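You operate a simulated robot arm through the tools that you are given. There is no shell and no other tool.

You are at the controls of a simulated two-armed robot. One attempt, no reset.

TASK
Take the scrub brush and put it on the wheel step. Then open the bottom truck drawer, take the blue bearing block and leave it in the inside of the bottom truck drawer and shut the drawer again. Then put the white cup in the wash basin. Then fetch the water hose coupling and set it in the steel parts tray. Then open the trailer locker door, fetch the A 60 sleeved belt from the rear deck strip and set it on the floor of the trailer locker and shut the door again. Then open the yellow step. Do these in the order given. Set down upright: blue bearing block, white cup.

It is judged by the outcome, as a careful person would: the job done as asked, and still so three seconds after it is handed in. It fails if anything else is knocked over, pushed out of place, dropped, spilled or broken.

THE ROBOT
Two 7-joint arms with two-finger parallel grippers on one trunk, on a base that moves. Base frame: it is fixed to the floor where the robot stands at the start and does not move with it; the origin is under the middle of the robot, x ahead of it, y to its left, z up. Lengths are in cm, angles in degrees, forces in N, time in s.
The left shoulder is at the start at [6.2, 19.7, 110.4], the right one opposite. With the tool pointing down near the work surface each hand reaches from about 32 to 72 cm from the robot's upright axis, wherever it stands, measured 20 degrees to its own side. Places, roughly: blue bearing block (9x5x7 cm) [80, 180, 90]; bottom truck drawer [170, 300, 90]; floor of the trailer locker [-200, -700, 50]; inside of the bottom truck drawer [170, 290, 90]; scrub brush (11x5x7 cm) [80, 190, 90]; sleeved belt [-100, -1075, 100]; steel parts tray (15x20x4 cm) [80, 150, 90]; trailer locker door [-210, -710, 70]; wash basin (27x26 cm) [86, 128, 86]; water hose coupling (4x3x15 cm) [120, 100, 70]; wheel step (22x25 cm) [142, 326, 42]; white cup (8x7x9 cm) [50, 230, 90]; yellow step [-200, -770, 60]. Payload 1.57 kg a hand.
The TCP of each hand is the grasp point between the finger pads, 3 cm short of the fingertips. In the tool frame z runs along the fingers and y along their closing line. Largest opening 11 cm; finger width 2.4, thickness 1.2; the body of the gripper, 4.8 by 11.2 cm, starts 7.8 cm behind the TCP.
Orientation is that of the tool frame in the base frame, as a unit quaternion [x, y, z, w]. With the fingers straight down and closing along the base's y, the tool's x points along the base's -x, its y along +y and its z along -z.

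THE INTERFACE
- The arms move only by the tool step_arm. It takes "left_rows", "right_rows" or both (then of equal length, played together; a hand with none holds still); each is a list of rows, each a list of 7 numbers: the shift along the tool's x, y, z in units of 40 mm (1.0 is 40 mm), then the turn, a rotation vector about the tool's x, y, z in units of 5 degrees (1.0 is 5 degrees), then the finger opening in cm, from 0 to 11. In form: [[dx, dy, dz, wx, wy, wz, jaw], ...]. A call has 1 to 20 rows; each row shifts and turns the commanded pose from where the row before left it, along the tool's axes as they then stand. A call with a number of a shift or a turn outside -1 to 1 is refused whole. Each row takes 0.2 s and may step no farther than 5 cm and 8.6 degrees from the row before; otherwise, or with a gripper value out of range, the whole call is refused. Where a pose cannot be reached the arm comes as near as it can. A force on the tool above 40 N (or 10 N above the force at the start of the call, whichever is more), or a blocked arm, ends the call early, and 0.2 s more pass. The fingers move at their own pace (about 7.2 cm/s each) and stop on an object; they squeeze with about 29 N. The grip force told is the motor's: it shows also when the fingers shut on nothing. Time passes only in rows, and 0.2 s behind the last, so rows that do not move let the fingers close. The reply holds the time, the measured pose of the TCP, the force on the tool along the base axes, the opening and the grip force, in the units named above and with some noise, with the torque about the TCP (base axes, N m) and any sound that the robot's microphone picked up, and new pictures: "show" is both (left out), scene, wrist or none (wrist: the cameras of the hands that moved).
- Cameras (640 x 400 px; columns grow to the right, rows downward): "scene" is now at [11.76, -0.28, 170.31]; the picture's right is [-0.04, -1.00, 0.00], its down [-0.65, 0.03, -0.76] and it looks along [0.76, -0.03, -0.65] (base axes); focal length 250 px, centre (320, 200). "left" rides on the left gripper at [7, -1.6, -14.1] in its tool frame; the picture's right is [0.23, 0.97, 0.00], its down [-0.85, 0.20, -0.48] and it looks along [-0.47, 0.11, 0.88] (tool axes); focal length 222 px, centre (320, 200). "right" rides on the right gripper at [7, 1.6, -14.1] in its tool frame; the picture's right is [-0.23, 0.97, 0.00], its down [-0.85, -0.20, -0.48] and it looks along [-0.47, -0.11, 0.88] (tool axes); focal length 222 px, centre (320, 200). There is no depth. A picture from a camera that has moved, and an enlarged one, comes with that camera's place and axes in the base frame and with its lens.
- slide_trunk(by): slides the trunk up (or, below 0, down) by that many cm; the arms and the scene camera ride with it, the base frame stays. It gives what a move gives, with no picture.
- drive_base(legs): drives the robot by 1 to 6 legs, each [ahead, left, turn to the left] in cm, cm and degrees, along the robot's own axes; the way and the turn of a leg run together, so that a leg with both is an arc; at most 150 cm and 180 degrees a leg. The arms and the cameras ride along, it lands a little off, and it stops where it bumps. It gives what a move gives, and a new picture of the scene camera.
- turn_head(pan, tilt): turns the head with the scene camera to pan (to the left, within 86 degrees either way) and tilt (down, from -29 to 69), counted from straight ahead of the robot. It gives what a move gives, and a new picture of the scene camera.
- zoom(camera, box): a new picture of the part [left, top, right, bottom] of that camera's present view, enlarged. The clock stands still meanwhile.
- job_done(): hands the job in; it is judged then, once.

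Nothing tells you exact positions but the pictures and the camera data. Unless the task says otherwise, let go and move clear before handing in.

The tools are called after "Request:" by a JSON object that holds its "op" and its "data". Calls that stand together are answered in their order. step_arm: Moves the arms, as the interface text tells. Its arguments: {"type":"object","properties":{"left_rows":{"type":"array"},"right_rows":{"type":"array"},"show":{"type":"string","enum":["both","scene","wrist","none"]}},"required":[]} The other tools are called the same way: slide_trunk (by) moves the trunk up or down; drive_base (legs) drives the base; turn_head (pan, tilt) turns the head that bears the scene camera; zoom (camera, box) takes an enlarged picture of a part of a camera's view; job_done () hands the job in.

At the start:

```text
time_s: 0.0
left_tool_pos: [41.19, 18.08, 118.25]
left_tcp_rot: [0.0, 1.0, 0.0, -0.001]
left_contact_force: [-1.1, -0.7, 0.8]
left_ft_torque: [0.04, 0.01, -0.02]
left_width: 10.99
left_grasp_force: 0.0
right_tool_pos: [35.46, -13.95, 110.7]
right_tcp_rot: [0.0, 1.0, 0.0, -0.001]
right_contact_force: [-0.2, 0.6, 1.2]
right_ft_torque: [0.0, -0.04, 0.02]
right_width: 11.01
right_grasp_force: 0.1
trunk travel left (down, up): [-70.0, 29.0]
robot x, y, heading: [0.03, 0.02, -0.1]
head pan, tilt (commanded): [-2.3, 40.7]
```

scene: 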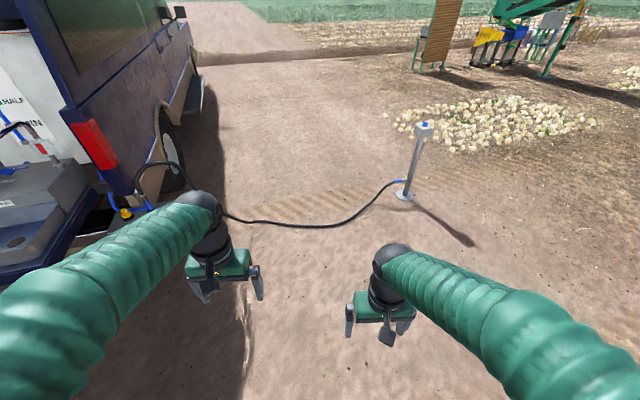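
right: 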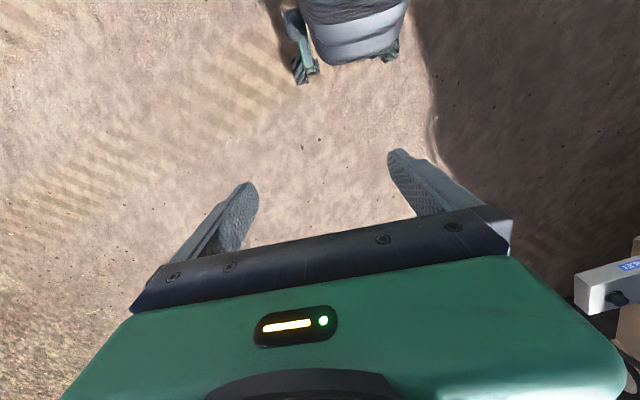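
left: 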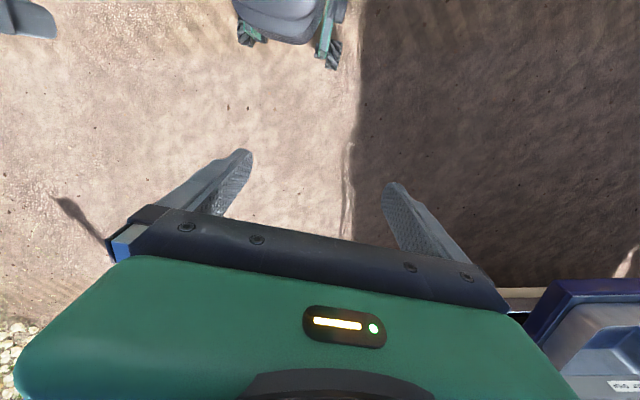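

I see a truck on the left with a workbench/tailgate area at its rear, and a field with stones ahead. The items should be on the left, so I look around first.

Request:
{"op": "turn_head", "data": {"pan": 60, "tilt": 30}}

```text
time_s: 1.3
left_tool_pos: [41.21, 18.14, 118.32]
left_tcp_rot: [-0.001, 1.0, 0.0, 0.0]
left_contact_force: [-0.4, 0.1, 0.2]
left_ft_torque: [0.02, 0.0, -0.01]
left_width: 11.01
left_grasp_force: 0.1
right_tool_pos: [35.53, -13.8, 110.66]
right_tcp_rot: [0.0, 1.0, -0.001, 0.001]
right_contact_force: [0.5, 1.0, 0.6]
right_ft_torque: [0.01, -0.02, 0.01]
right_width: 10.97
right_grasp_force: 0.0
trunk travel left (down, up): [-70.0, 29.0]
robot x, y, heading: [0.34, -0.54, 0.0]
head pan, tilt (commanded): [60.0, 30.0]
camera scene: at [7.84, 7.9, 171.94], right [0.87, -0.5, 0.0], down [-0.25, -0.43, -0.87], along [0.43, 0.75, -0.5], focal length 250 px, centre (320, 200)
```

scene: 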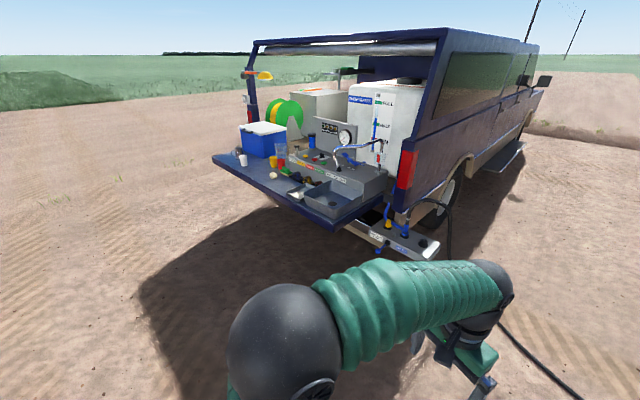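

The truck bed's tailgate is open with a work station on it. I zoom in for detail.

Request:
{"op": "zoom", "data": {"camera": "scene", "box": [200, 90, 400, 215]}}

Request:
{"op": "zoom", "data": {"camera": "scene", "box": [340, 180, 460, 270]}}

Request:
{"op": "zoom", "data": {"camera": "scene", "box": [400, 20, 560, 220]}}

```text
3.20 times, centred on (300, 152) of scene
camera zoom: at [7.84, 7.9, 171.94], right [0.87, -0.5, 0.0], down [-0.25, -0.43, -0.87], along [0.43, 0.75, -0.5], focal length 799 px, centre (384, 352)
```

zoom: 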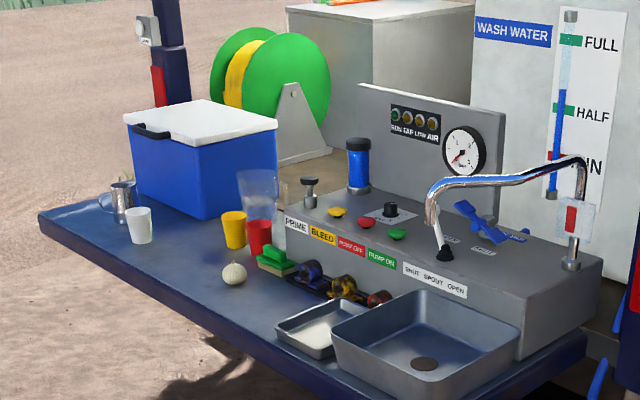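

```text
4.44 times, centred on (400, 225) of scene
camera zoom: at [7.84, 7.9, 171.94], right [0.87, -0.5, 0.0], down [-0.25, -0.43, -0.87], along [0.43, 0.75, -0.5], focal length 1110 px, centre (-36, 89)
```

zoom: 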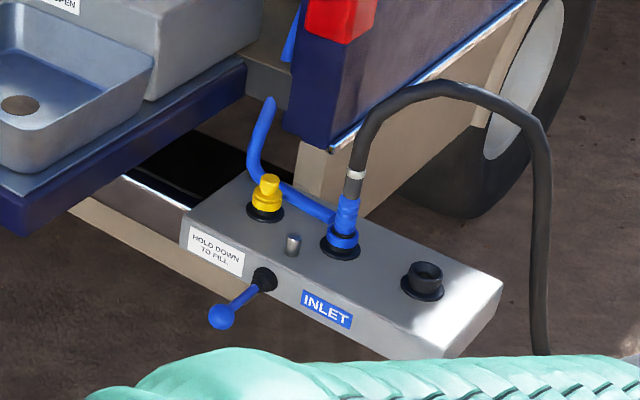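

```text
2.00 times, centred on (480, 120) of scene
camera zoom: at [7.84, 7.9, 171.94], right [0.87, -0.5, 0.0], down [-0.25, -0.43, -0.87], along [0.43, 0.75, -0.5], focal length 500 px, centre (0, 360)
```

zoom: 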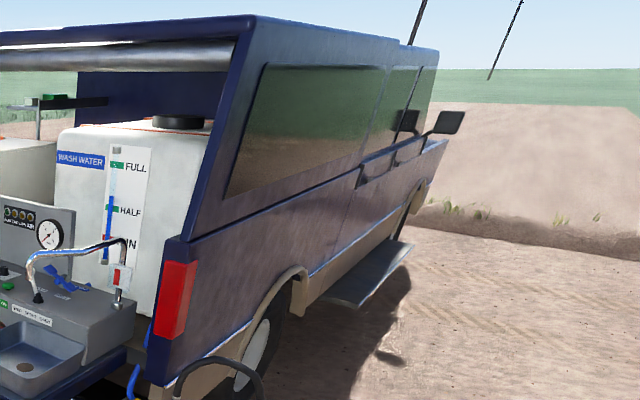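

The truck is rotated slightly (about 14° left), with brush, bearing blocks, tray and basin on its tailgate. I'll glance to the right for the trailer before driving.

Request:
{"op": "turn_head", "data": {"pan": -86, "tilt": 15}}

Request:
{"op": "zoom", "data": {"camera": "scene", "box": [160, 60, 480, 260]}}

```text
time_s: 3.6
left_tool_pos: [41.14, 18.17, 118.34]
left_tcp_rot: [0.0, 1.0, 0.0, 0.0]
left_contact_force: [-0.2, 0.0, -0.3]
left_ft_torque: [0.01, 0.01, 0.02]
left_width: 11.0
left_grasp_force: 0.0
right_tool_pos: [35.41, -13.75, 110.83]
right_tcp_rot: [0.0, 1.0, 0.0, 0.0]
right_contact_force: [0.8, -0.5, 0.8]
right_ft_torque: [0.02, -0.02, 0.0]
right_width: 10.99
right_grasp_force: 0.2
trunk travel left (down, up): [-70.0, 29.0]
robot x, y, heading: [0.07, 0.1, 0.2]
head pan, tilt (commanded): [-85.9, 15.0]
camera scene: at [3.97, -9.26, 174.37], right [-1.0, -0.07, 0.0], down [-0.02, 0.26, -0.97], along [0.07, -0.96, -0.26], focal length 250 px, centre (320, 200)
```

scene: 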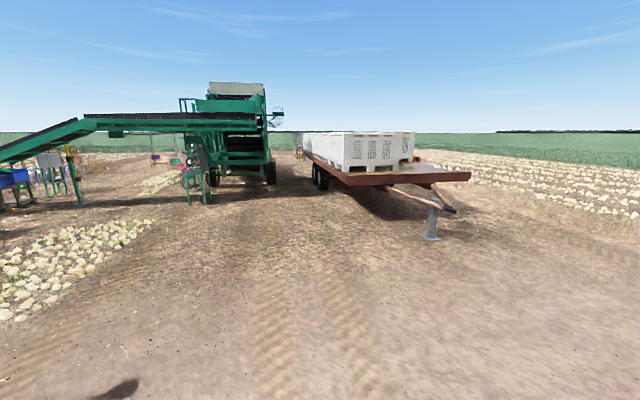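

```text
2.00 times, centred on (320, 160) of scene
camera zoom: at [3.97, -9.26, 174.37], right [-1.0, -0.07, 0.0], down [-0.02, 0.26, -0.97], along [0.07, -0.96, -0.26], focal length 500 px, centre (320, 280)
```

zoom: 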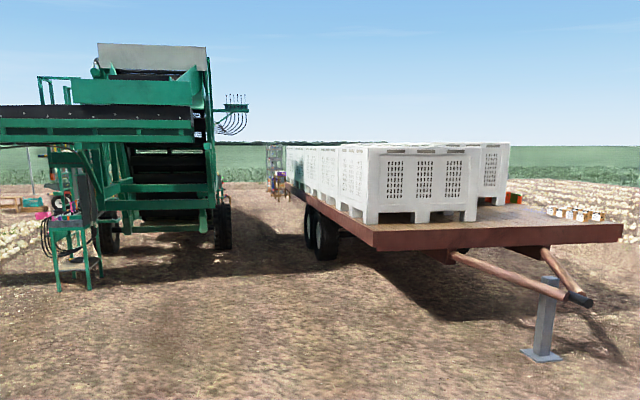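

The trailer with crates is far to the right; I'll return to it later. Now I drive sideways to stand behind the tailgate and look at it from there.

Request:
{"op": "drive_base", "data": {"legs": [[-5, 150, 0], [0, 0, 14]]}}

Request:
{"op": "turn_head", "data": {"pan": 10, "tilt": 40}}

```text
refused: leg 1 is longer than a leg can be; nothing moved
```

```text
time_s: 5.3
left_tool_pos: [41.15, 18.05, 118.37]
left_tcp_rot: [0.0, 1.0, 0.0, 0.0]
left_contact_force: [-1.0, -0.1, 0.3]
left_ft_torque: [0.0, 0.0, -0.01]
left_width: 11.0
left_grasp_force: 0.0
right_tool_pos: [35.55, -13.89, 110.75]
right_tcp_rot: [0.001, 1.0, 0.0, 0.0]
right_contact_force: [1.2, 0.3, -0.1]
right_ft_torque: [-0.02, -0.01, -0.04]
right_width: 11.01
right_grasp_force: 0.2
trunk travel left (down, up): [-70.0, 29.0]
robot x, y, heading: [0.32, -0.28, -0.2]
head pan, tilt (commanded): [10.0, 40.0]
camera scene: at [11.68, 1.53, 170.41], right [0.17, -0.98, 0.0], down [-0.63, -0.11, -0.77], along [0.75, 0.13, -0.64], focal length 250 px, centre (320, 200)
```

scene: 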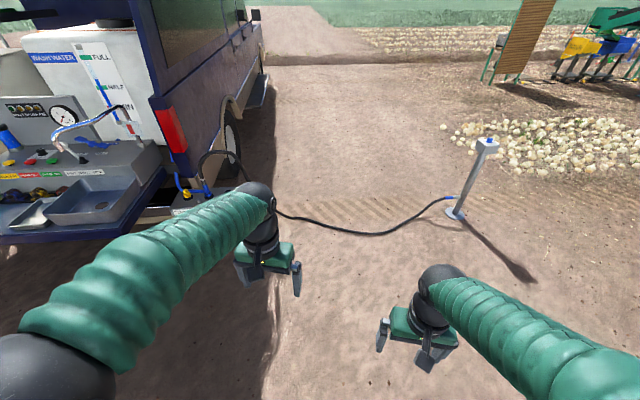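

Request:
{"op": "drive_base", "data": {"legs": [[-3, 75, 0], [-2, 75, 0], [0, 0, 14]]}}

```text
time_s: 14.0
left_tool_pos: [26.62, 179.94, 118.4]
left_tcp_rot: [-0.143, 0.99, 0.002, 0.0]
left_contact_force: [0.0, -0.1, -0.5]
left_ft_torque: [0.03, -0.02, -0.01]
left_width: 10.98
left_grasp_force: 0.1
right_tool_pos: [30.14, 147.85, 110.65]
right_tcp_rot: [-0.144, 0.99, 0.002, -0.001]
right_contact_force: [0.6, 0.7, -0.2]
right_ft_torque: [0.02, 0.01, 0.0]
right_width: 11.0
right_grasp_force: 0.0
trunk travel left (down, up): [-70.0, 29.0]
robot x, y, heading: [-7.97, 151.19, 16.5]
head pan, tilt (commanded): [10.0, 40.0]
camera scene: at [3.11, 155.61, 170.41], right [0.45, -0.89, 0.0], down [-0.58, -0.28, -0.77], along [0.68, 0.34, -0.64], focal length 250 px, centre (320, 200)
```

scene: 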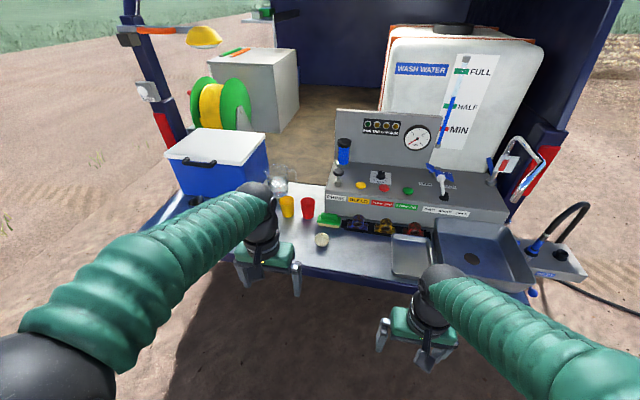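

I'm now facing the tailgate. I zoom in for the object details.

Request:
{"op": "zoom", "data": {"camera": "scene", "box": [160, 120, 420, 290]}}

Request:
{"op": "zoom", "data": {"camera": "scene", "box": [300, 180, 420, 260]}}

Request:
{"op": "zoom", "data": {"camera": "scene", "box": [400, 130, 600, 300]}}

```text
2.35 times, centred on (290, 205) of scene
camera zoom: at [3.11, 155.61, 170.41], right [0.45, -0.89, 0.0], down [-0.58, -0.28, -0.77], along [0.68, 0.34, -0.64], focal length 588 px, centre (391, 188)
```

zoom: 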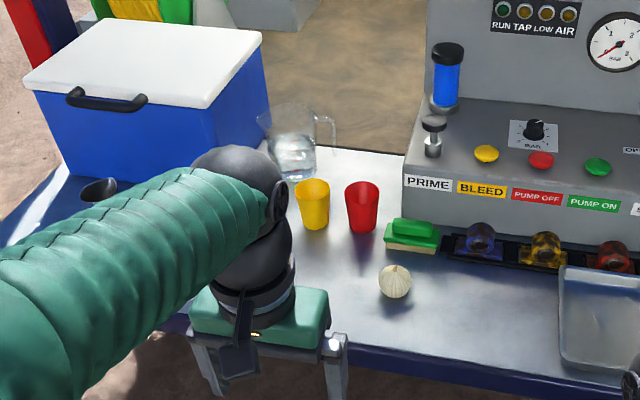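

```text
5.00 times, centred on (360, 220) of scene
camera zoom: at [3.11, 155.61, 170.41], right [0.45, -0.89, 0.0], down [-0.58, -0.28, -0.77], along [0.68, 0.34, -0.64], focal length 1249 px, centre (120, 100)
```

zoom: 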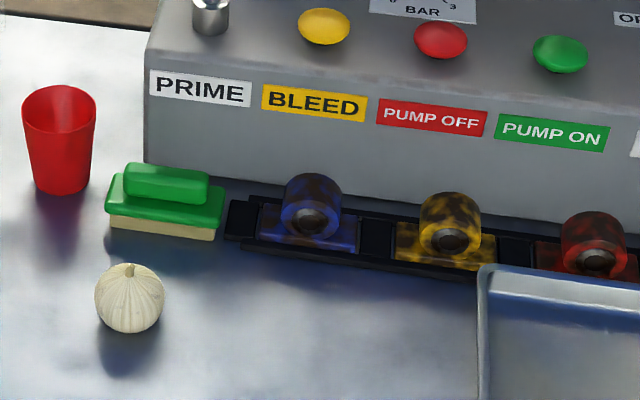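

```text
2.35 times, centred on (500, 215) of scene
camera zoom: at [3.11, 155.61, 170.41], right [0.45, -0.89, 0.0], down [-0.58, -0.28, -0.77], along [0.68, 0.34, -0.64], focal length 588 px, centre (-104, 165)
```

zoom: 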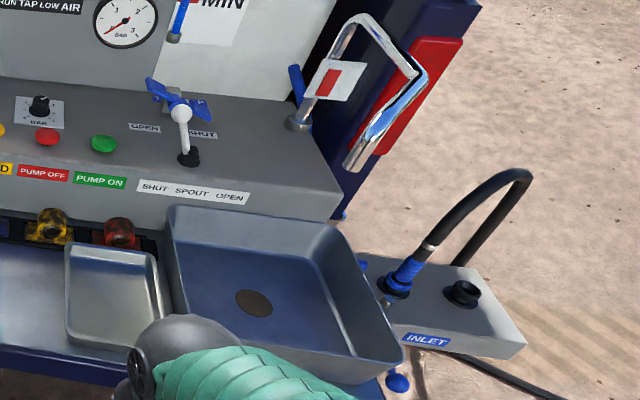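

The tailgate surface is at about z=85. The brush is at about [80.6, 189.4], with its long side along the console and the truck turned about 15.7°. I drive closer so the left hand can reach it.

Request:
{"op": "drive_base", "data": {"legs": [[36, -9, 0]]}}

Request:
{"op": "turn_head", "data": {"pan": 10, "tilt": 50}}

```text
time_s: 16.3
left_tool_pos: [62.06, 182.48, 118.51]
left_tcp_rot: [-0.149, 0.989, -0.001, 0.001]
left_contact_force: [0.3, 0.7, -0.1]
left_ft_torque: [-0.03, 0.03, 0.0]
left_width: 11.01
left_grasp_force: 0.1
right_tool_pos: [65.95, 150.27, 110.83]
right_tcp_rot: [-0.15, 0.989, 0.001, 0.001]
right_contact_force: [0.5, -0.3, -0.2]
right_ft_torque: [-0.01, 0.01, 0.01]
right_width: 11.0
right_grasp_force: 0.1
trunk travel left (down, up): [-70.0, 29.0]
robot x, y, heading: [28.26, 153.14, 17.6]
head pan, tilt (commanded): [10.0, 40.0]
camera scene: at [38.59, 157.92, 170.43], right [0.46, -0.89, 0.0], down [-0.57, -0.3, -0.77], along [0.68, 0.35, -0.64], focal length 250 px, centre (320, 200)
```

scene: 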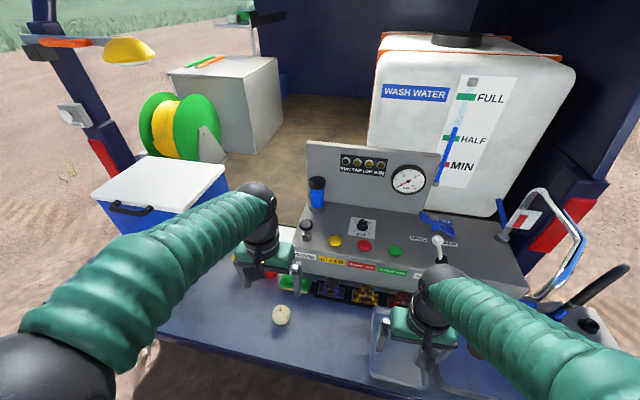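

```text
time_s: 17.0
left_tool_pos: [62.03, 182.53, 118.35]
left_tcp_rot: [-0.15, 0.989, 0.0, 0.001]
left_contact_force: [0.5, 0.4, 0.0]
left_ft_torque: [0.0, -0.02, 0.01]
left_width: 10.98
left_grasp_force: 0.0
right_tool_pos: [66.1, 150.29, 110.8]
right_tcp_rot: [-0.15, 0.989, 0.0, 0.001]
right_contact_force: [0.2, 0.3, 0.8]
right_ft_torque: [0.0, -0.03, 0.01]
right_width: 11.03
right_grasp_force: 0.1
trunk travel left (down, up): [-70.0, 29.0]
robot x, y, heading: [28.28, 153.04, 17.2]
head pan, tilt (commanded): [10.0, 50.0]
camera scene: at [38.22, 157.6, 168.99], right [0.46, -0.89, 0.0], down [-0.68, -0.35, -0.64], along [0.57, 0.29, -0.77], focal length 250 px, centre (320, 200)
```

scene: 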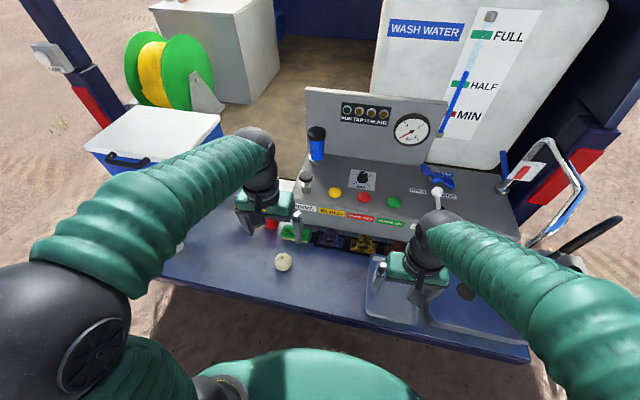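

The left hand is above the tailgate near the brush. I turn the left gripper about 91° so its fingers close across the brush's narrow side.

Request:
{"op": "step_arm", "data": {"left_rows": [[0, 0, 0, 0, 0, 0.963, 9], [0, 0, 0, 0, 0, 0.963, 9], [0, 0, 0, 0, 0, 0.963, 9], [0, 0, 0, 0, 0, 0.963, 9], [0, 0, 0, 0, 0, 0.963, 9], [0, 0, 0, 0, 0, 0.963, 9], [0, 0, 0, 0, 0, 0.963, 9], [0, 0, 0, 0, 0, 0.963, 9], [0, 0, 0, 0, 0, 0.963, 9], [0, 0, 0, 0, 0, 0.963, 9], [0, 0, 0, 0, 0, 0.963, 9], [0, 0, 0, 0, 0, 0.963, 9], [0, 0, 0, 0, 0, 0.963, 9], [0, 0, 0, 0, 0, 0.963, 9], [0, 0, 0, 0, 0, 0.963, 9], [0, 0, 0, 0, 0, 0.963, 9], [0, 0, 0, 0, 0, 0.963, 9], [0, 0, 0, 0, 0, 0.963, 9], [0, 0, 0, 0, 0, 0.963, 9]], "show": "both"}}

```text
time_s: 21.0
left_tool_pos: [62.28, 182.47, 118.34]
left_tcp_rot: [0.604, 0.797, 0.0, 0.0]
left_contact_force: [-0.2, -0.5, 1.1]
left_ft_torque: [-0.02, 0.01, 0.01]
left_width: 9.01
left_grasp_force: 0.0
right_tool_pos: [66.13, 150.23, 110.67]
right_tcp_rot: [-0.149, 0.989, 0.0, 0.0]
right_contact_force: [0.6, 0.1, -0.3]
right_ft_torque: [0.03, -0.03, 0.0]
right_width: 11.01
right_grasp_force: 0.1
trunk travel left (down, up): [-70.0, 29.0]
robot x, y, heading: [28.07, 152.76, 17.3]
head pan, tilt (commanded): [10.0, 50.0]
camera scene: at [38.23, 157.49, 168.99], right [0.46, -0.89, 0.0], down [-0.68, -0.35, -0.64], along [0.57, 0.29, -0.77], focal length 250 px, centre (320, 200)
camera left: at [58.81, 188.62, 132.48], right [0.88, 0.48, 0.0], down [0.42, -0.77, 0.48], along [0.23, -0.42, -0.88], focal length 222 px, centre (320, 200)
```

scene: 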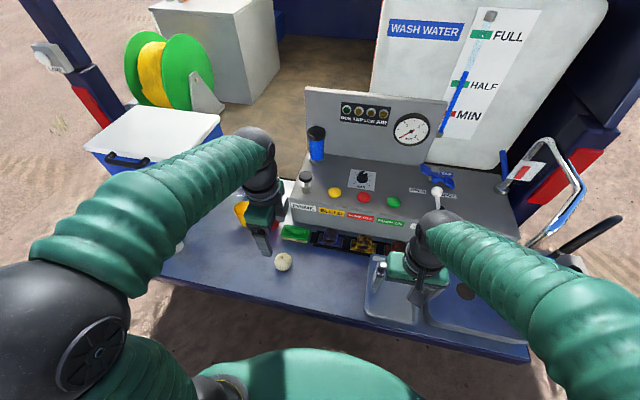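
left: 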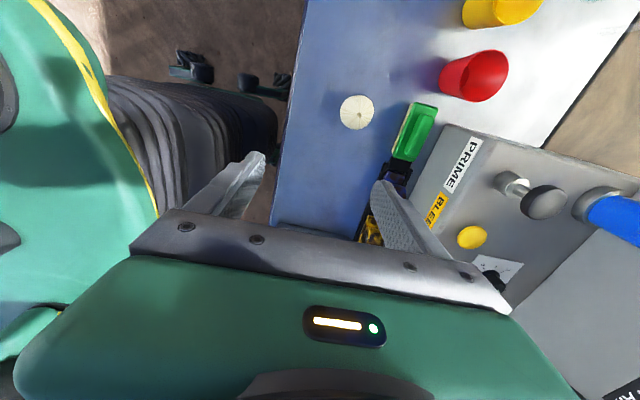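

Rotation worked. I zoom the wrist view to localise the brush precisely.

Request:
{"op": "zoom", "data": {"camera": "left", "box": [340, 80, 500, 220]}}

Request:
{"op": "zoom", "data": {"camera": "scene", "box": [240, 190, 400, 290]}}

```text
2.86 times, centred on (420, 150) of left
camera zoom: at [58.81, 188.62, 132.48], right [0.88, 0.48, 0.0], down [0.42, -0.77, 0.48], along [0.23, -0.42, -0.88], focal length 635 px, centre (34, 343)
```

zoom: 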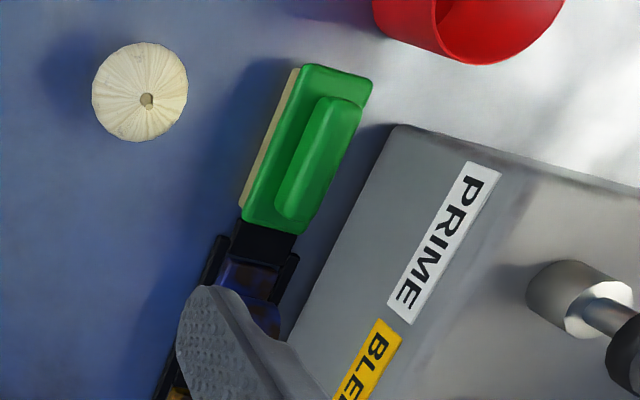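

```text
4.00 times, centred on (320, 240) of scene
camera zoom: at [38.23, 157.49, 168.99], right [0.46, -0.89, 0.0], down [-0.68, -0.35, -0.64], along [0.57, 0.29, -0.77], focal length 999 px, centre (320, 40)
```

zoom: 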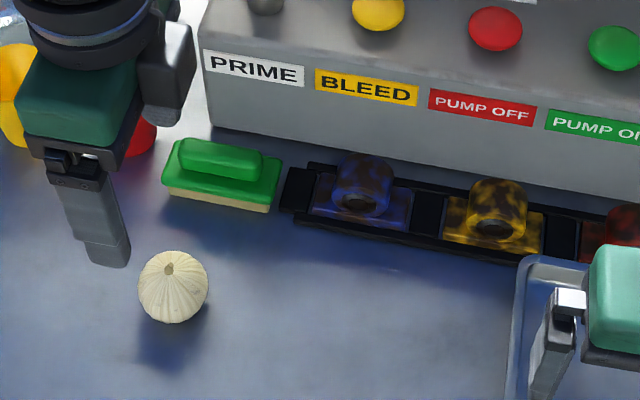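

Brush centre comes out at about [79.0, 189.4]. I move the left hand above it and down to z≈100, then check.

Request:
{"op": "step_arm", "data": {"left_rows": [[0.09, 0.748, 0.5, 0, 0, 0, 9], [0.09, 0.748, 0.7, 0, 0, 0, 9], [0.09, 0.748, 0.7, 0, 0, 0, 9], [0.09, 0.748, 0.7, 0, 0, 0, 9], [0.09, 0.748, 0.7, 0, 0, 0, 9], [0.09, 0.748, 0.7, 0, 0, 0, 9], [0, 0, 0.3, 0, 0, 0, 9], [0, 0, 0, 0, 0, 0, 9]]}}

```text
time_s: 22.8
left_tool_pos: [78.8, 189.22, 101.17]
left_tcp_rot: [0.602, 0.798, -0.001, 0.0]
left_contact_force: [0.0, -0.1, 0.4]
left_ft_torque: [0.03, -0.01, 0.04]
left_width: 8.99
left_grasp_force: 0.0
right_tool_pos: [66.13, 150.13, 110.7]
right_tcp_rot: [-0.15, 0.989, 0.0, 0.0]
right_contact_force: [0.0, -0.7, -0.4]
right_ft_torque: [0.03, 0.0, -0.01]
right_width: 11.0
right_grasp_force: 0.1
trunk travel left (down, up): [-70.0, 29.0]
robot x, y, heading: [27.77, 152.8, 17.2]
head pan, tilt (commanded): [10.0, 50.0]
camera scene: at [38.28, 157.49, 168.99], right [0.46, -0.89, 0.0], down [-0.68, -0.35, -0.64], along [0.57, 0.29, -0.77], focal length 250 px, centre (320, 200)
camera left: at [75.39, 195.46, 115.25], right [0.87, 0.48, 0.0], down [0.43, -0.77, 0.48], along [0.23, -0.42, -0.88], focal length 222 px, centre (320, 200)
```

scene: 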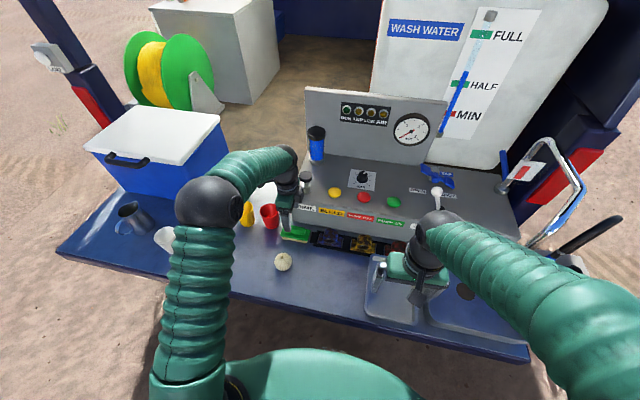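
left: 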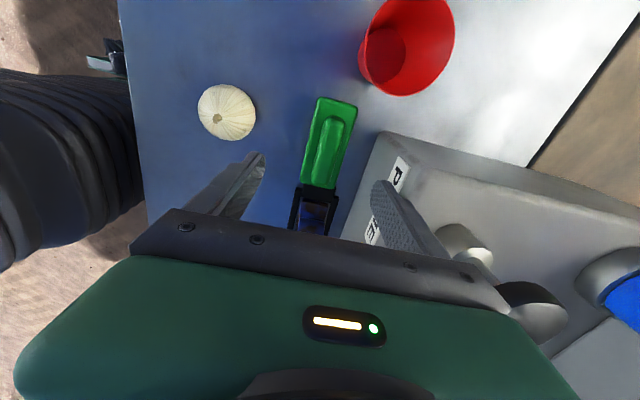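

Brush lies about 0.9 cm farther forward than the fingers' midline; I correct, descend and close.

Request:
{"op": "step_arm", "data": {"left_rows": [[0.1, 0.225, 0, 0, 0, 0, 8], [0, 0, 0.7, 0, 0, 0, 8], [0, 0, 0.7, 0, 0, 0, 8], [0, 0, 0.7, 0, 0, 0, 8], [0, 0, 0.6, 0, 0, 0, 8], [0, 0, 0.32, 0, 0, 0, 8], [0, 0, 0, 0, 0, 0, 8]]}}

```text
time_s: 24.4
left_tool_pos: [79.64, 189.85, 89.06]
left_tcp_rot: [0.603, 0.798, 0.001, 0.002]
left_contact_force: [-0.4, -0.1, 0.4]
left_ft_torque: [0.0, -0.02, -0.02]
left_width: 7.99
left_grasp_force: 0.0
right_tool_pos: [66.11, 150.19, 110.79]
right_tcp_rot: [-0.15, 0.989, 0.0, 0.0]
right_contact_force: [-0.3, -1.6, -0.1]
right_ft_torque: [0.02, 0.0, 0.02]
right_width: 11.0
right_grasp_force: 0.1
trunk travel left (down, up): [-70.0, 29.0]
robot x, y, heading: [28.26, 152.89, 17.0]
head pan, tilt (commanded): [10.0, 50.0]
camera scene: at [38.34, 157.54, 168.98], right [0.46, -0.89, 0.0], down [-0.68, -0.35, -0.64], along [0.57, 0.29, -0.77], focal length 250 px, centre (320, 200)
camera left: at [76.16, 196.08, 103.14], right [0.87, 0.48, 0.0], down [0.42, -0.77, 0.48], along [0.23, -0.42, -0.88], focal length 222 px, centre (320, 200)
```

scene: 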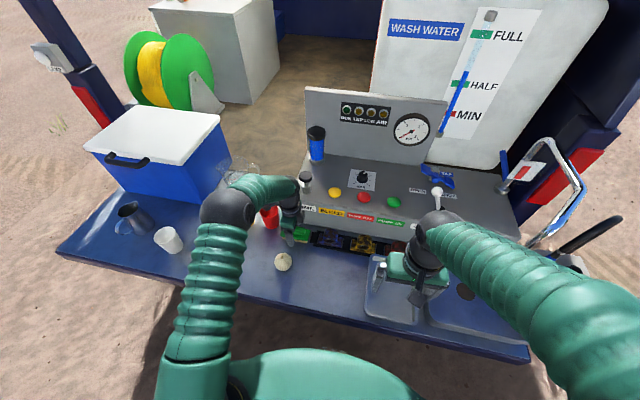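
left: 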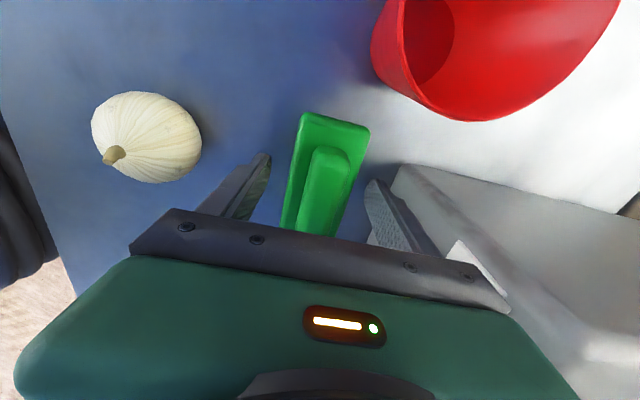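

Fingers straddle the brush. Closing now.

Request:
{"op": "step_arm", "data": {"left_rows": [[0, 0, 0, 0, 0, 0, 3], [0, 0, 0, 0, 0, 0, 3], [0, 0, 0, 0, 0, 0, 3]], "show": "wrist"}}

```text
time_s: 25.2
left_tool_pos: [79.61, 189.83, 89.04]
left_tcp_rot: [0.604, 0.797, 0.0, 0.001]
left_contact_force: [0.2, -0.2, 0.3]
left_ft_torque: [0.02, 0.0, -0.01]
left_width: 4.92
left_grasp_force: 28.5
right_tool_pos: [66.22, 150.2, 110.71]
right_tcp_rot: [-0.15, 0.989, 0.001, -0.001]
right_contact_force: [0.2, 0.0, -0.3]
right_ft_torque: [0.0, -0.01, 0.01]
right_width: 10.99
right_grasp_force: 0.0
trunk travel left (down, up): [-70.0, 29.0]
robot x, y, heading: [28.02, 152.89, 17.4]
head pan, tilt (commanded): [10.0, 50.0]
camera left: at [76.18, 196.09, 103.13], right [0.87, 0.48, 0.0], down [0.43, -0.77, 0.48], along [0.23, -0.42, -0.88], focal length 222 px, centre (320, 200)
```

left: 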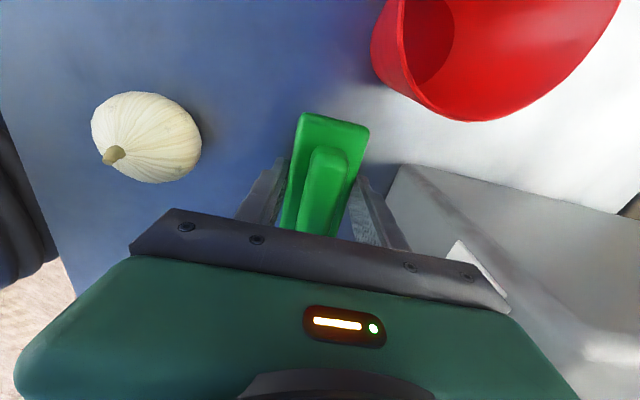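

Brush gripped (4.9 cm, 28 N). I lift it and draw it back toward the robot.

Request:
{"op": "step_arm", "data": {"left_rows": [[0, 0, -0.5, 0, 0, 0, 3], [0, 0, -0.8, 0, 0, 0, 3], [0, 0, -0.8, 0, 0, 0, 3], [0, 0, -0.8, 0, 0, 0, 3], [0, 0, -0.8, 0, 0, 0, 3], [0, 0, -0.8, 0, 0, 0, 3], [0, 0, -0.8, 0, 0, 0, 3], [0, 0, -0.8, 0, 0, 0, 3], [0, 0, -0.8, 0, 0, 0, 3], [0, -0.7, -0.4, 0, 0, 0, 3], [0, -0.8, 0, 0, 0, 0, 3], [0, -0.8, 0, 0, 0, 0, 3], [0, -0.8, 0, 0, 0, 0, 3], [0, -0.8, 0, 0, 0, 0, 3], [0, -0.8, 0, 0, 0, 0, 3]]}}

```text
time_s: 28.4
left_tool_pos: [61.42, 184.75, 118.46]
left_tcp_rot: [0.603, 0.798, 0.001, 0.001]
left_contact_force: [0.6, -0.3, -0.5]
left_ft_torque: [0.02, 0.01, -0.01]
left_width: 4.94
left_grasp_force: 29.4
right_tool_pos: [66.19, 150.18, 110.77]
right_tcp_rot: [-0.149, 0.989, 0.0, 0.001]
right_contact_force: [-0.2, 0.1, -0.1]
right_ft_torque: [0.02, -0.02, -0.01]
right_width: 11.02
right_grasp_force: 0.1
trunk travel left (down, up): [-70.0, 29.0]
robot x, y, heading: [28.01, 153.07, 17.3]
head pan, tilt (commanded): [10.0, 50.0]
camera scene: at [38.04, 157.41, 169.0], right [0.46, -0.89, 0.0], down [-0.68, -0.35, -0.64], along [0.57, 0.29, -0.77], focal length 250 px, centre (320, 200)
camera left: at [57.94, 190.87, 132.52], right [0.87, 0.48, 0.0], down [0.42, -0.77, 0.48], along [0.23, -0.42, -0.88], focal length 222 px, centre (320, 200)
```

scene: 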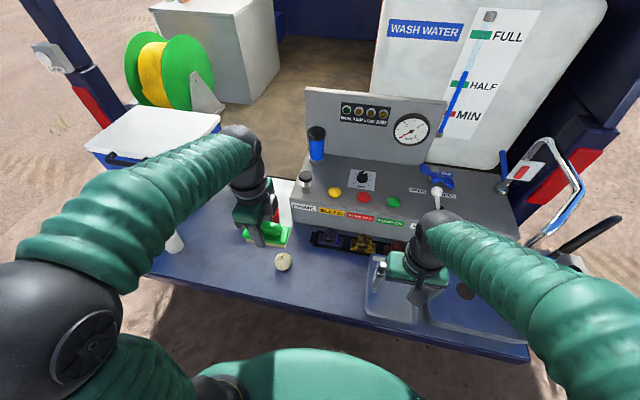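
left: 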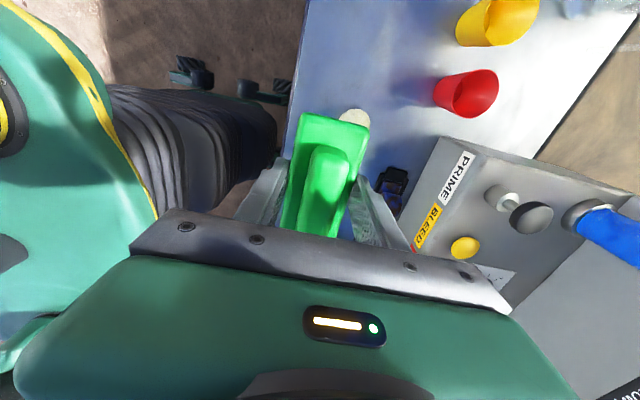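

Brush is held securely. I back away from the tailgate and move left toward the truck's left rear, looking before going along the side.

Request:
{"op": "drive_base", "data": {"legs": [[-55, 0, 0], [0, 110, 0], [0, 110, 0]]}}

Request:
{"op": "turn_head", "data": {"pan": 0, "tilt": 25}}

```text
time_s: 42.0
left_tool_pos: [-50.55, 378.73, 118.32]
left_tcp_rot: [0.616, 0.788, 0.001, -0.001]
left_contact_force: [-0.4, 0.3, -0.8]
left_ft_torque: [0.01, 0.0, 0.02]
left_width: 4.92
left_grasp_force: 28.9
right_tool_pos: [-47.15, 344.03, 110.74]
right_tcp_rot: [-0.134, 0.991, 0.0, -0.001]
right_contact_force: [0.2, -0.4, 0.2]
right_ft_torque: [0.02, 0.0, 0.02]
right_width: 10.97
right_grasp_force: 0.0
trunk travel left (down, up): [-70.0, 29.0]
robot x, y, heading: [-85.05, 348.07, 15.1]
head pan, tilt (commanded): [10.0, 50.0]
camera scene: at [-74.77, 352.14, 168.99], right [0.43, -0.9, 0.0], down [-0.69, -0.33, -0.64], along [0.58, 0.28, -0.77], focal length 250 px, centre (320, 200)
```

scene: 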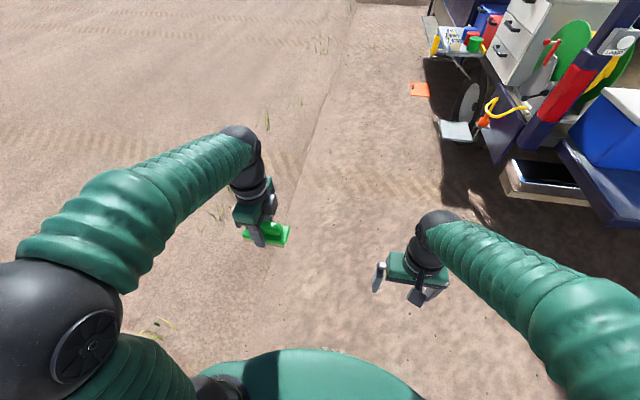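

```text
time_s: 42.9
left_tool_pos: [-50.65, 379.01, 118.42]
left_tcp_rot: [0.616, 0.788, 0.0, 0.0]
left_contact_force: [-0.1, 0.3, -0.9]
left_ft_torque: [0.01, -0.01, -0.03]
left_width: 4.92
left_grasp_force: 29.4
right_tool_pos: [-47.16, 344.18, 110.79]
right_tcp_rot: [-0.134, 0.991, -0.001, 0.0]
right_contact_force: [-0.3, 0.7, 0.3]
right_ft_torque: [0.01, 0.0, -0.01]
right_width: 11.0
right_grasp_force: 0.0
trunk travel left (down, up): [-70.0, 29.0]
robot x, y, heading: [-84.7, 348.43, 15.3]
head pan, tilt (commanded): [0.0, 25.0]
camera scene: at [-72.92, 351.55, 172.73], right [0.27, -0.96, 0.0], down [-0.41, -0.11, -0.91], along [0.87, 0.24, -0.42], focal length 250 px, centre (320, 200)
```

scene: 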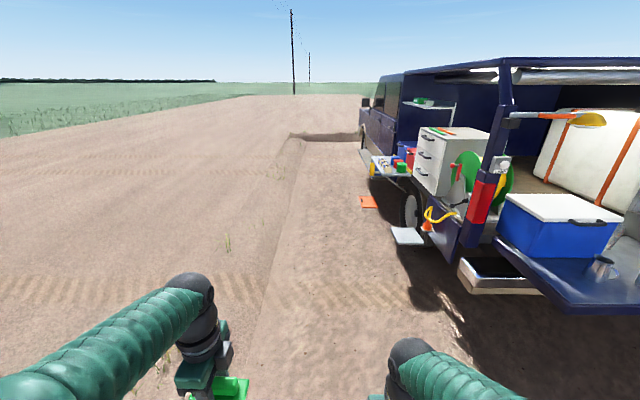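

Request:
{"op": "zoom", "data": {"camera": "scene", "box": [350, 80, 530, 260]}}

```text
2.22 times, centred on (440, 170) of scene
camera zoom: at [-72.92, 351.55, 172.73], right [0.27, -0.96, 0.0], down [-0.41, -0.11, -0.91], along [0.87, 0.24, -0.42], focal length 555 px, centre (53, 267)
```

zoom: 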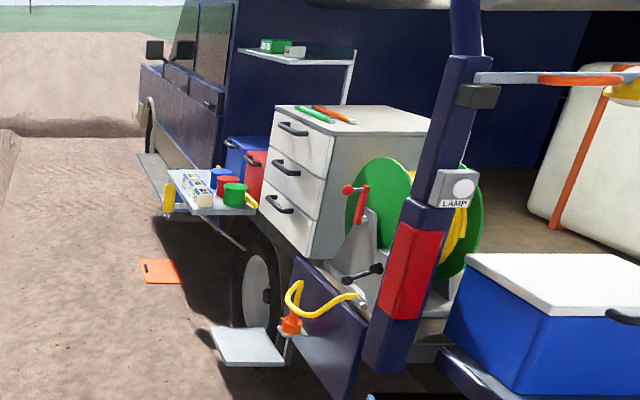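

I see the truck's left side with a 3-drawer cabinet and the low wheel step at about [142, 325, 42]. I drive along the side and turn to face it.

Request:
{"op": "drive_base", "data": {"legs": [[100, 5, 0], [95, 0, 0], [0, 0, -90]]}}

Request:
{"op": "turn_head", "data": {"pan": 0, "tilt": 35}}

```text
time_s: 56.5
left_tool_pos: [133.41, 373.04, 118.48]
left_tcp_rot: [0.992, 0.128, -0.001, 0.0]
left_contact_force: [0.4, -0.2, -0.7]
left_ft_torque: [-0.01, -0.02, 0.01]
left_width: 4.95
left_grasp_force: 29.2
right_tool_pos: [98.68, 369.1, 110.8]
right_tcp_rot: [0.601, 0.799, -0.001, 0.0]
right_contact_force: [0.1, -0.6, 0.5]
right_ft_torque: [-0.03, -0.01, 0.0]
right_width: 10.98
right_grasp_force: 0.0
trunk travel left (down, up): [-70.0, 29.0]
robot x, y, heading: [102.18, 406.65, -74.0]
head pan, tilt (commanded): [0.0, 25.0]
camera scene: at [105.75, 394.94, 172.73], right [-0.96, -0.28, 0.0], down [-0.12, 0.41, -0.91], along [0.25, -0.87, -0.42], focal length 250 px, centre (320, 200)
```

scene: 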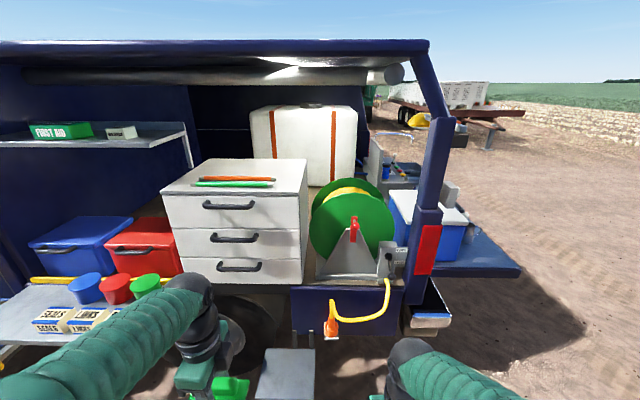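

```text
time_s: 57.2
left_tool_pos: [133.4, 373.04, 118.41]
left_tcp_rot: [0.992, 0.128, 0.0, 0.001]
left_contact_force: [-0.3, -1.0, -1.2]
left_ft_torque: [0.0, -0.02, -0.01]
left_width: 4.95
left_grasp_force: 28.2
right_tool_pos: [98.72, 369.12, 110.84]
right_tcp_rot: [0.601, 0.799, 0.001, 0.0]
right_contact_force: [-0.7, 0.7, -0.2]
right_ft_torque: [0.03, 0.04, 0.04]
right_width: 11.0
right_grasp_force: 0.0
trunk travel left (down, up): [-70.0, 29.0]
robot x, y, heading: [102.24, 407.07, -73.8]
head pan, tilt (commanded): [0.0, 35.0]
camera scene: at [105.62, 395.31, 171.16], right [-0.96, -0.28, 0.0], down [-0.16, 0.55, -0.82], along [0.23, -0.79, -0.57], focal length 250 px, centre (320, 200)
```

scene: 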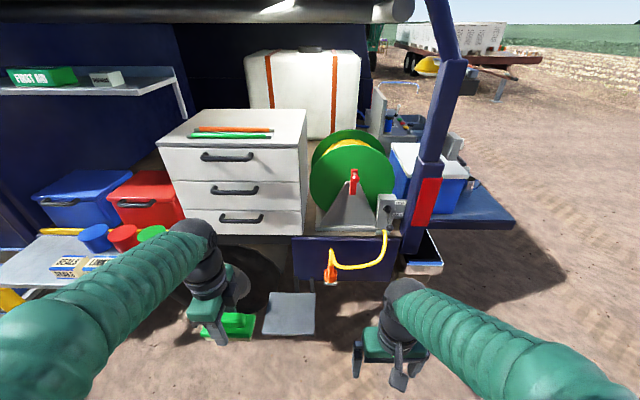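

The step (25×22 cm) is centred at about [142.6, 326.2, 42], ahead of me. I lower the trunk in this clear spot, then approach.

Request:
{"op": "slide_trunk", "data": {"by": -42}}

Request:
{"op": "drive_base", "data": {"legs": [[28, 0, 0]]}}

Request:
{"op": "turn_head", "data": {"pan": 10, "tilt": 45}}

```text
refused: -42 is not a number from -40 to 40
```

```text
time_s: 59.2
left_tool_pos: [141.0, 346.31, 118.51]
left_tcp_rot: [0.992, 0.127, 0.0, 0.001]
left_contact_force: [0.2, -0.4, -1.3]
left_ft_torque: [0.01, 0.0, -0.02]
left_width: 4.91
left_grasp_force: 28.7
right_tool_pos: [106.27, 342.5, 110.83]
right_tcp_rot: [0.602, 0.799, 0.0, 0.001]
right_contact_force: [0.6, 0.5, -0.6]
right_ft_torque: [0.0, 0.04, 0.0]
right_width: 11.0
right_grasp_force: 0.0
trunk travel left (down, up): [-70.0, 29.0]
robot x, y, heading: [109.89, 380.04, -73.7]
head pan, tilt (commanded): [0.0, 35.0]
camera scene: at [113.2, 368.79, 171.19], right [-0.96, -0.28, 0.0], down [-0.16, 0.55, -0.82], along [0.23, -0.79, -0.57], focal length 250 px, centre (320, 200)
```

scene: 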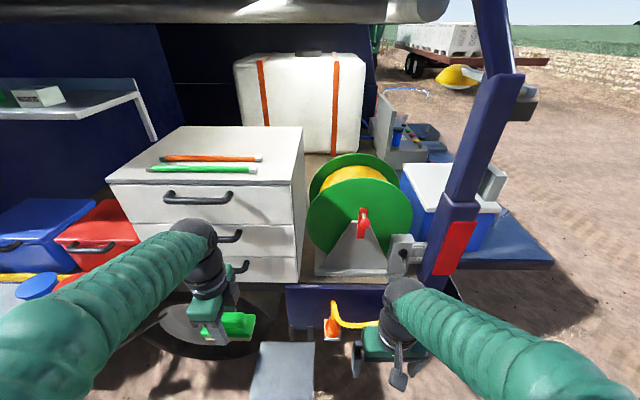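

```text
time_s: 59.9
left_tool_pos: [141.0, 346.02, 118.44]
left_tcp_rot: [0.992, 0.127, 0.001, -0.001]
left_contact_force: [-0.8, -0.2, -1.0]
left_ft_torque: [-0.05, 0.01, 0.03]
left_width: 4.93
left_grasp_force: 29.2
right_tool_pos: [106.4, 342.36, 110.83]
right_tcp_rot: [0.602, 0.799, 0.001, -0.001]
right_contact_force: [0.4, 0.0, -0.3]
right_ft_torque: [-0.04, -0.01, -0.03]
right_width: 11.03
right_grasp_force: 0.1
trunk travel left (down, up): [-70.0, 29.0]
robot x, y, heading: [110.0, 380.06, -74.1]
head pan, tilt (commanded): [10.0, 45.0]
camera scene: at [114.45, 369.59, 169.68], right [-0.9, -0.44, 0.0], down [-0.31, 0.64, -0.71], along [0.31, -0.63, -0.71], focal length 250 px, centre (320, 200)
```

scene: 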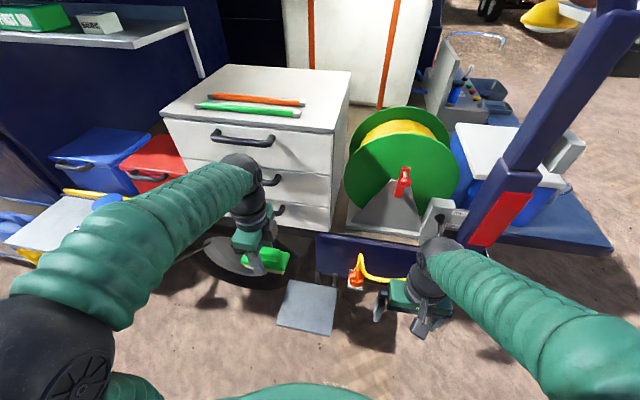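

Hands are clear of everything below, so I lower the trunk by 40 cm here.

Request:
{"op": "slide_trunk", "data": {"by": -40}}

Request:
{"op": "turn_head", "data": {"pan": 15, "tilt": 45}}

```text
time_s: 63.7
left_tool_pos: [140.91, 346.2, 78.48]
left_tcp_rot: [0.992, 0.127, -0.001, 0.0]
left_contact_force: [0.0, -0.6, -0.9]
left_ft_torque: [0.0, 0.0, 0.01]
left_width: 4.91
left_grasp_force: 29.1
right_tool_pos: [106.32, 342.28, 70.77]
right_tcp_rot: [0.602, 0.799, 0.0, 0.0]
right_contact_force: [0.1, -0.1, 0.1]
right_ft_torque: [-0.02, 0.01, 0.0]
right_width: 11.03
right_grasp_force: 0.1
trunk travel left (down, up): [-30.0, 69.0]
robot x, y, heading: [109.78, 380.14, -74.3]
head pan, tilt (commanded): [10.0, 45.0]
```

```text
time_s: 64.4
left_tool_pos: [140.96, 346.13, 78.3]
left_tcp_rot: [0.992, 0.127, -0.001, 0.0]
left_contact_force: [0.8, 0.2, -1.3]
left_ft_torque: [0.01, 0.03, 0.0]
left_width: 4.94
left_grasp_force: 28.6
right_tool_pos: [106.34, 342.32, 70.73]
right_tcp_rot: [0.602, 0.798, 0.0, 0.0]
right_contact_force: [-0.6, -0.2, -0.1]
right_ft_torque: [-0.03, -0.01, 0.0]
right_width: 11.01
right_grasp_force: 0.2
trunk travel left (down, up): [-30.0, 69.0]
robot x, y, heading: [109.85, 380.07, -73.8]
head pan, tilt (commanded): [15.0, 45.0]
camera scene: at [115.05, 370.02, 129.68], right [-0.86, -0.51, 0.0], down [-0.36, 0.61, -0.71], along [0.36, -0.61, -0.71], focal length 250 px, centre (320, 200)
```

scene: 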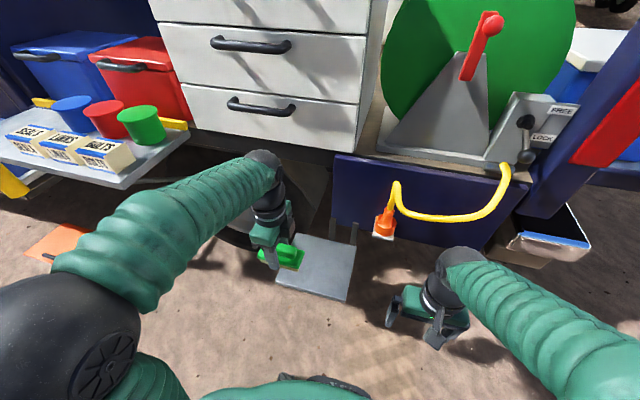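

Step centre confirmed near [142.3, 326.5, 42]. I move the brush out over it and part-way down.

Request:
{"op": "step_arm", "data": {"left_rows": [[-0.152, 0.804, 0.3, 0, 0, 0, 3], [-0.152, 0.804, 0.5, 0, 0, 0, 3], [-0.152, 0.804, 0.5, 0, 0, 0, 3], [-0.152, 0.804, 0.5, 0, 0, 0, 3], [-0.152, 0.804, 0.5, 0, 0, 0, 3], [-0.152, 0.804, 0.5, 0, 0, 0, 3], [0, 0, 0.8, 0, 0, 0, 3], [0, 0, 0.8, 0, 0, 0, 3], [0, 0, 0.8, 0, 0, 0, 3], [0, 0, 0, 0, 0, 0, 3]]}}

```text
time_s: 66.6
left_tool_pos: [142.5, 326.58, 57.64]
left_tcp_rot: [0.992, 0.127, -0.001, 0.0]
left_contact_force: [-0.2, 0.9, -0.9]
left_ft_torque: [-0.04, -0.02, -0.01]
left_width: 4.94
left_grasp_force: 28.9
right_tool_pos: [106.21, 342.3, 70.82]
right_tcp_rot: [0.602, 0.799, 0.0, 0.001]
right_contact_force: [-0.9, 0.5, 0.4]
right_ft_torque: [-0.01, 0.01, 0.0]
right_width: 11.0
right_grasp_force: 0.0
trunk travel left (down, up): [-30.0, 69.0]
robot x, y, heading: [109.8, 379.92, -74.2]
head pan, tilt (commanded): [15.0, 45.0]
camera scene: at [115.06, 369.93, 129.67], right [-0.86, -0.51, 0.0], down [-0.36, 0.61, -0.71], along [0.36, -0.6, -0.71], focal length 250 px, centre (320, 200)
camera left: at [148.95, 329.82, 71.76], right [0.47, -0.89, 0.0], down [-0.78, -0.41, 0.48], along [-0.42, -0.22, -0.88], focal length 222 px, centre (320, 200)
```

scene: 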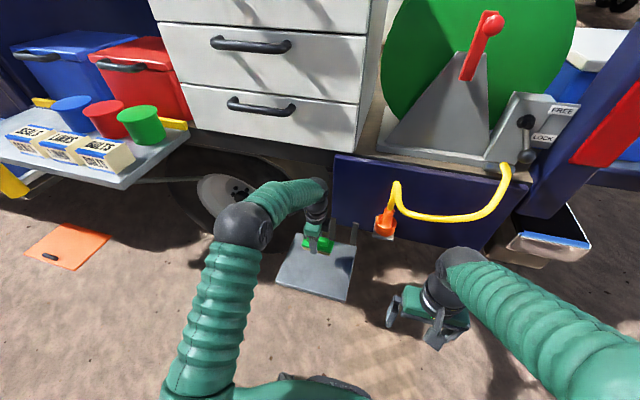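
left: 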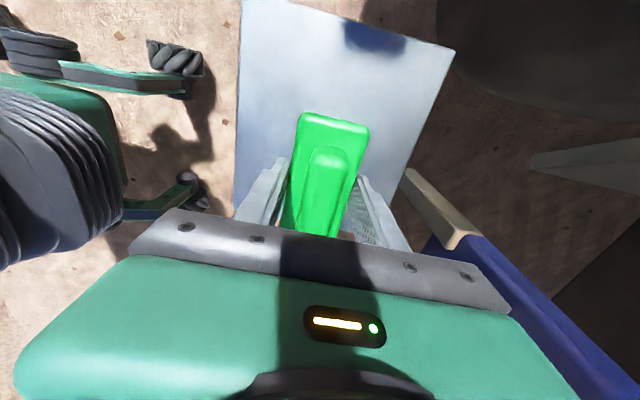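

Brush is over the plate and centred within about 1 cm. I lower it slowly until contact.

Request:
{"op": "step_arm", "data": {"left_rows": [[0.1, 0.2, 0.6, 0, 0, 0, 3], [0, 0, 0.8, 0, 0, 0, 3], [0, 0, 0.7, 0, 0, 0, 3], [0, 0, 0.45, 0, 0, 0, 3], [0, 0, 0.15, 0, 0, 0, 3], [0, 0, 0.1, 0, 0, 0, 3], [0, 0, 0.05, 0, 0, 0, 3]]}}

```text
time_s: 68.2
left_tool_pos: [142.86, 325.97, 46.18]
left_tcp_rot: [0.992, 0.126, 0.0, 0.0]
left_contact_force: [-1.0, 0.9, -0.7]
left_ft_torque: [-0.03, -0.04, 0.03]
left_width: 4.91
left_grasp_force: 29.7
right_tool_pos: [106.23, 342.4, 70.78]
right_tcp_rot: [0.602, 0.799, 0.0, 0.001]
right_contact_force: [-0.6, -0.1, 0.0]
right_ft_torque: [-0.01, 0.03, -0.01]
right_width: 11.0
right_grasp_force: 0.0
trunk travel left (down, up): [-30.0, 69.0]
robot x, y, heading: [110.21, 380.31, -74.2]
head pan, tilt (commanded): [15.0, 45.0]
camera scene: at [115.08, 369.89, 129.67], right [-0.86, -0.51, 0.0], down [-0.36, 0.61, -0.71], along [0.36, -0.6, -0.71], focal length 250 px, centre (320, 200)
camera left: at [149.31, 329.08, 60.34], right [0.47, -0.89, 0.0], down [-0.78, -0.41, 0.48], along [-0.42, -0.22, -0.88], focal length 222 px, centre (320, 200)
```

scene: 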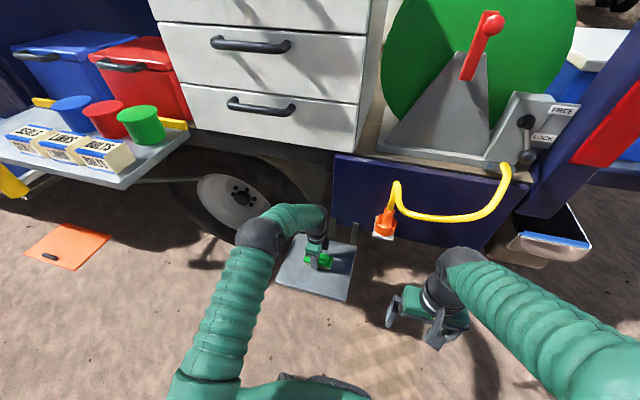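
left: 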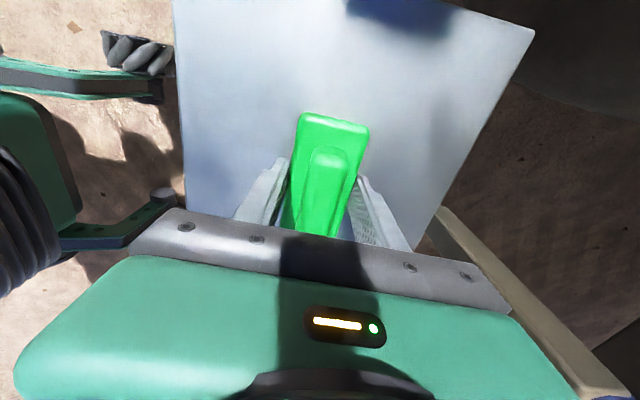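

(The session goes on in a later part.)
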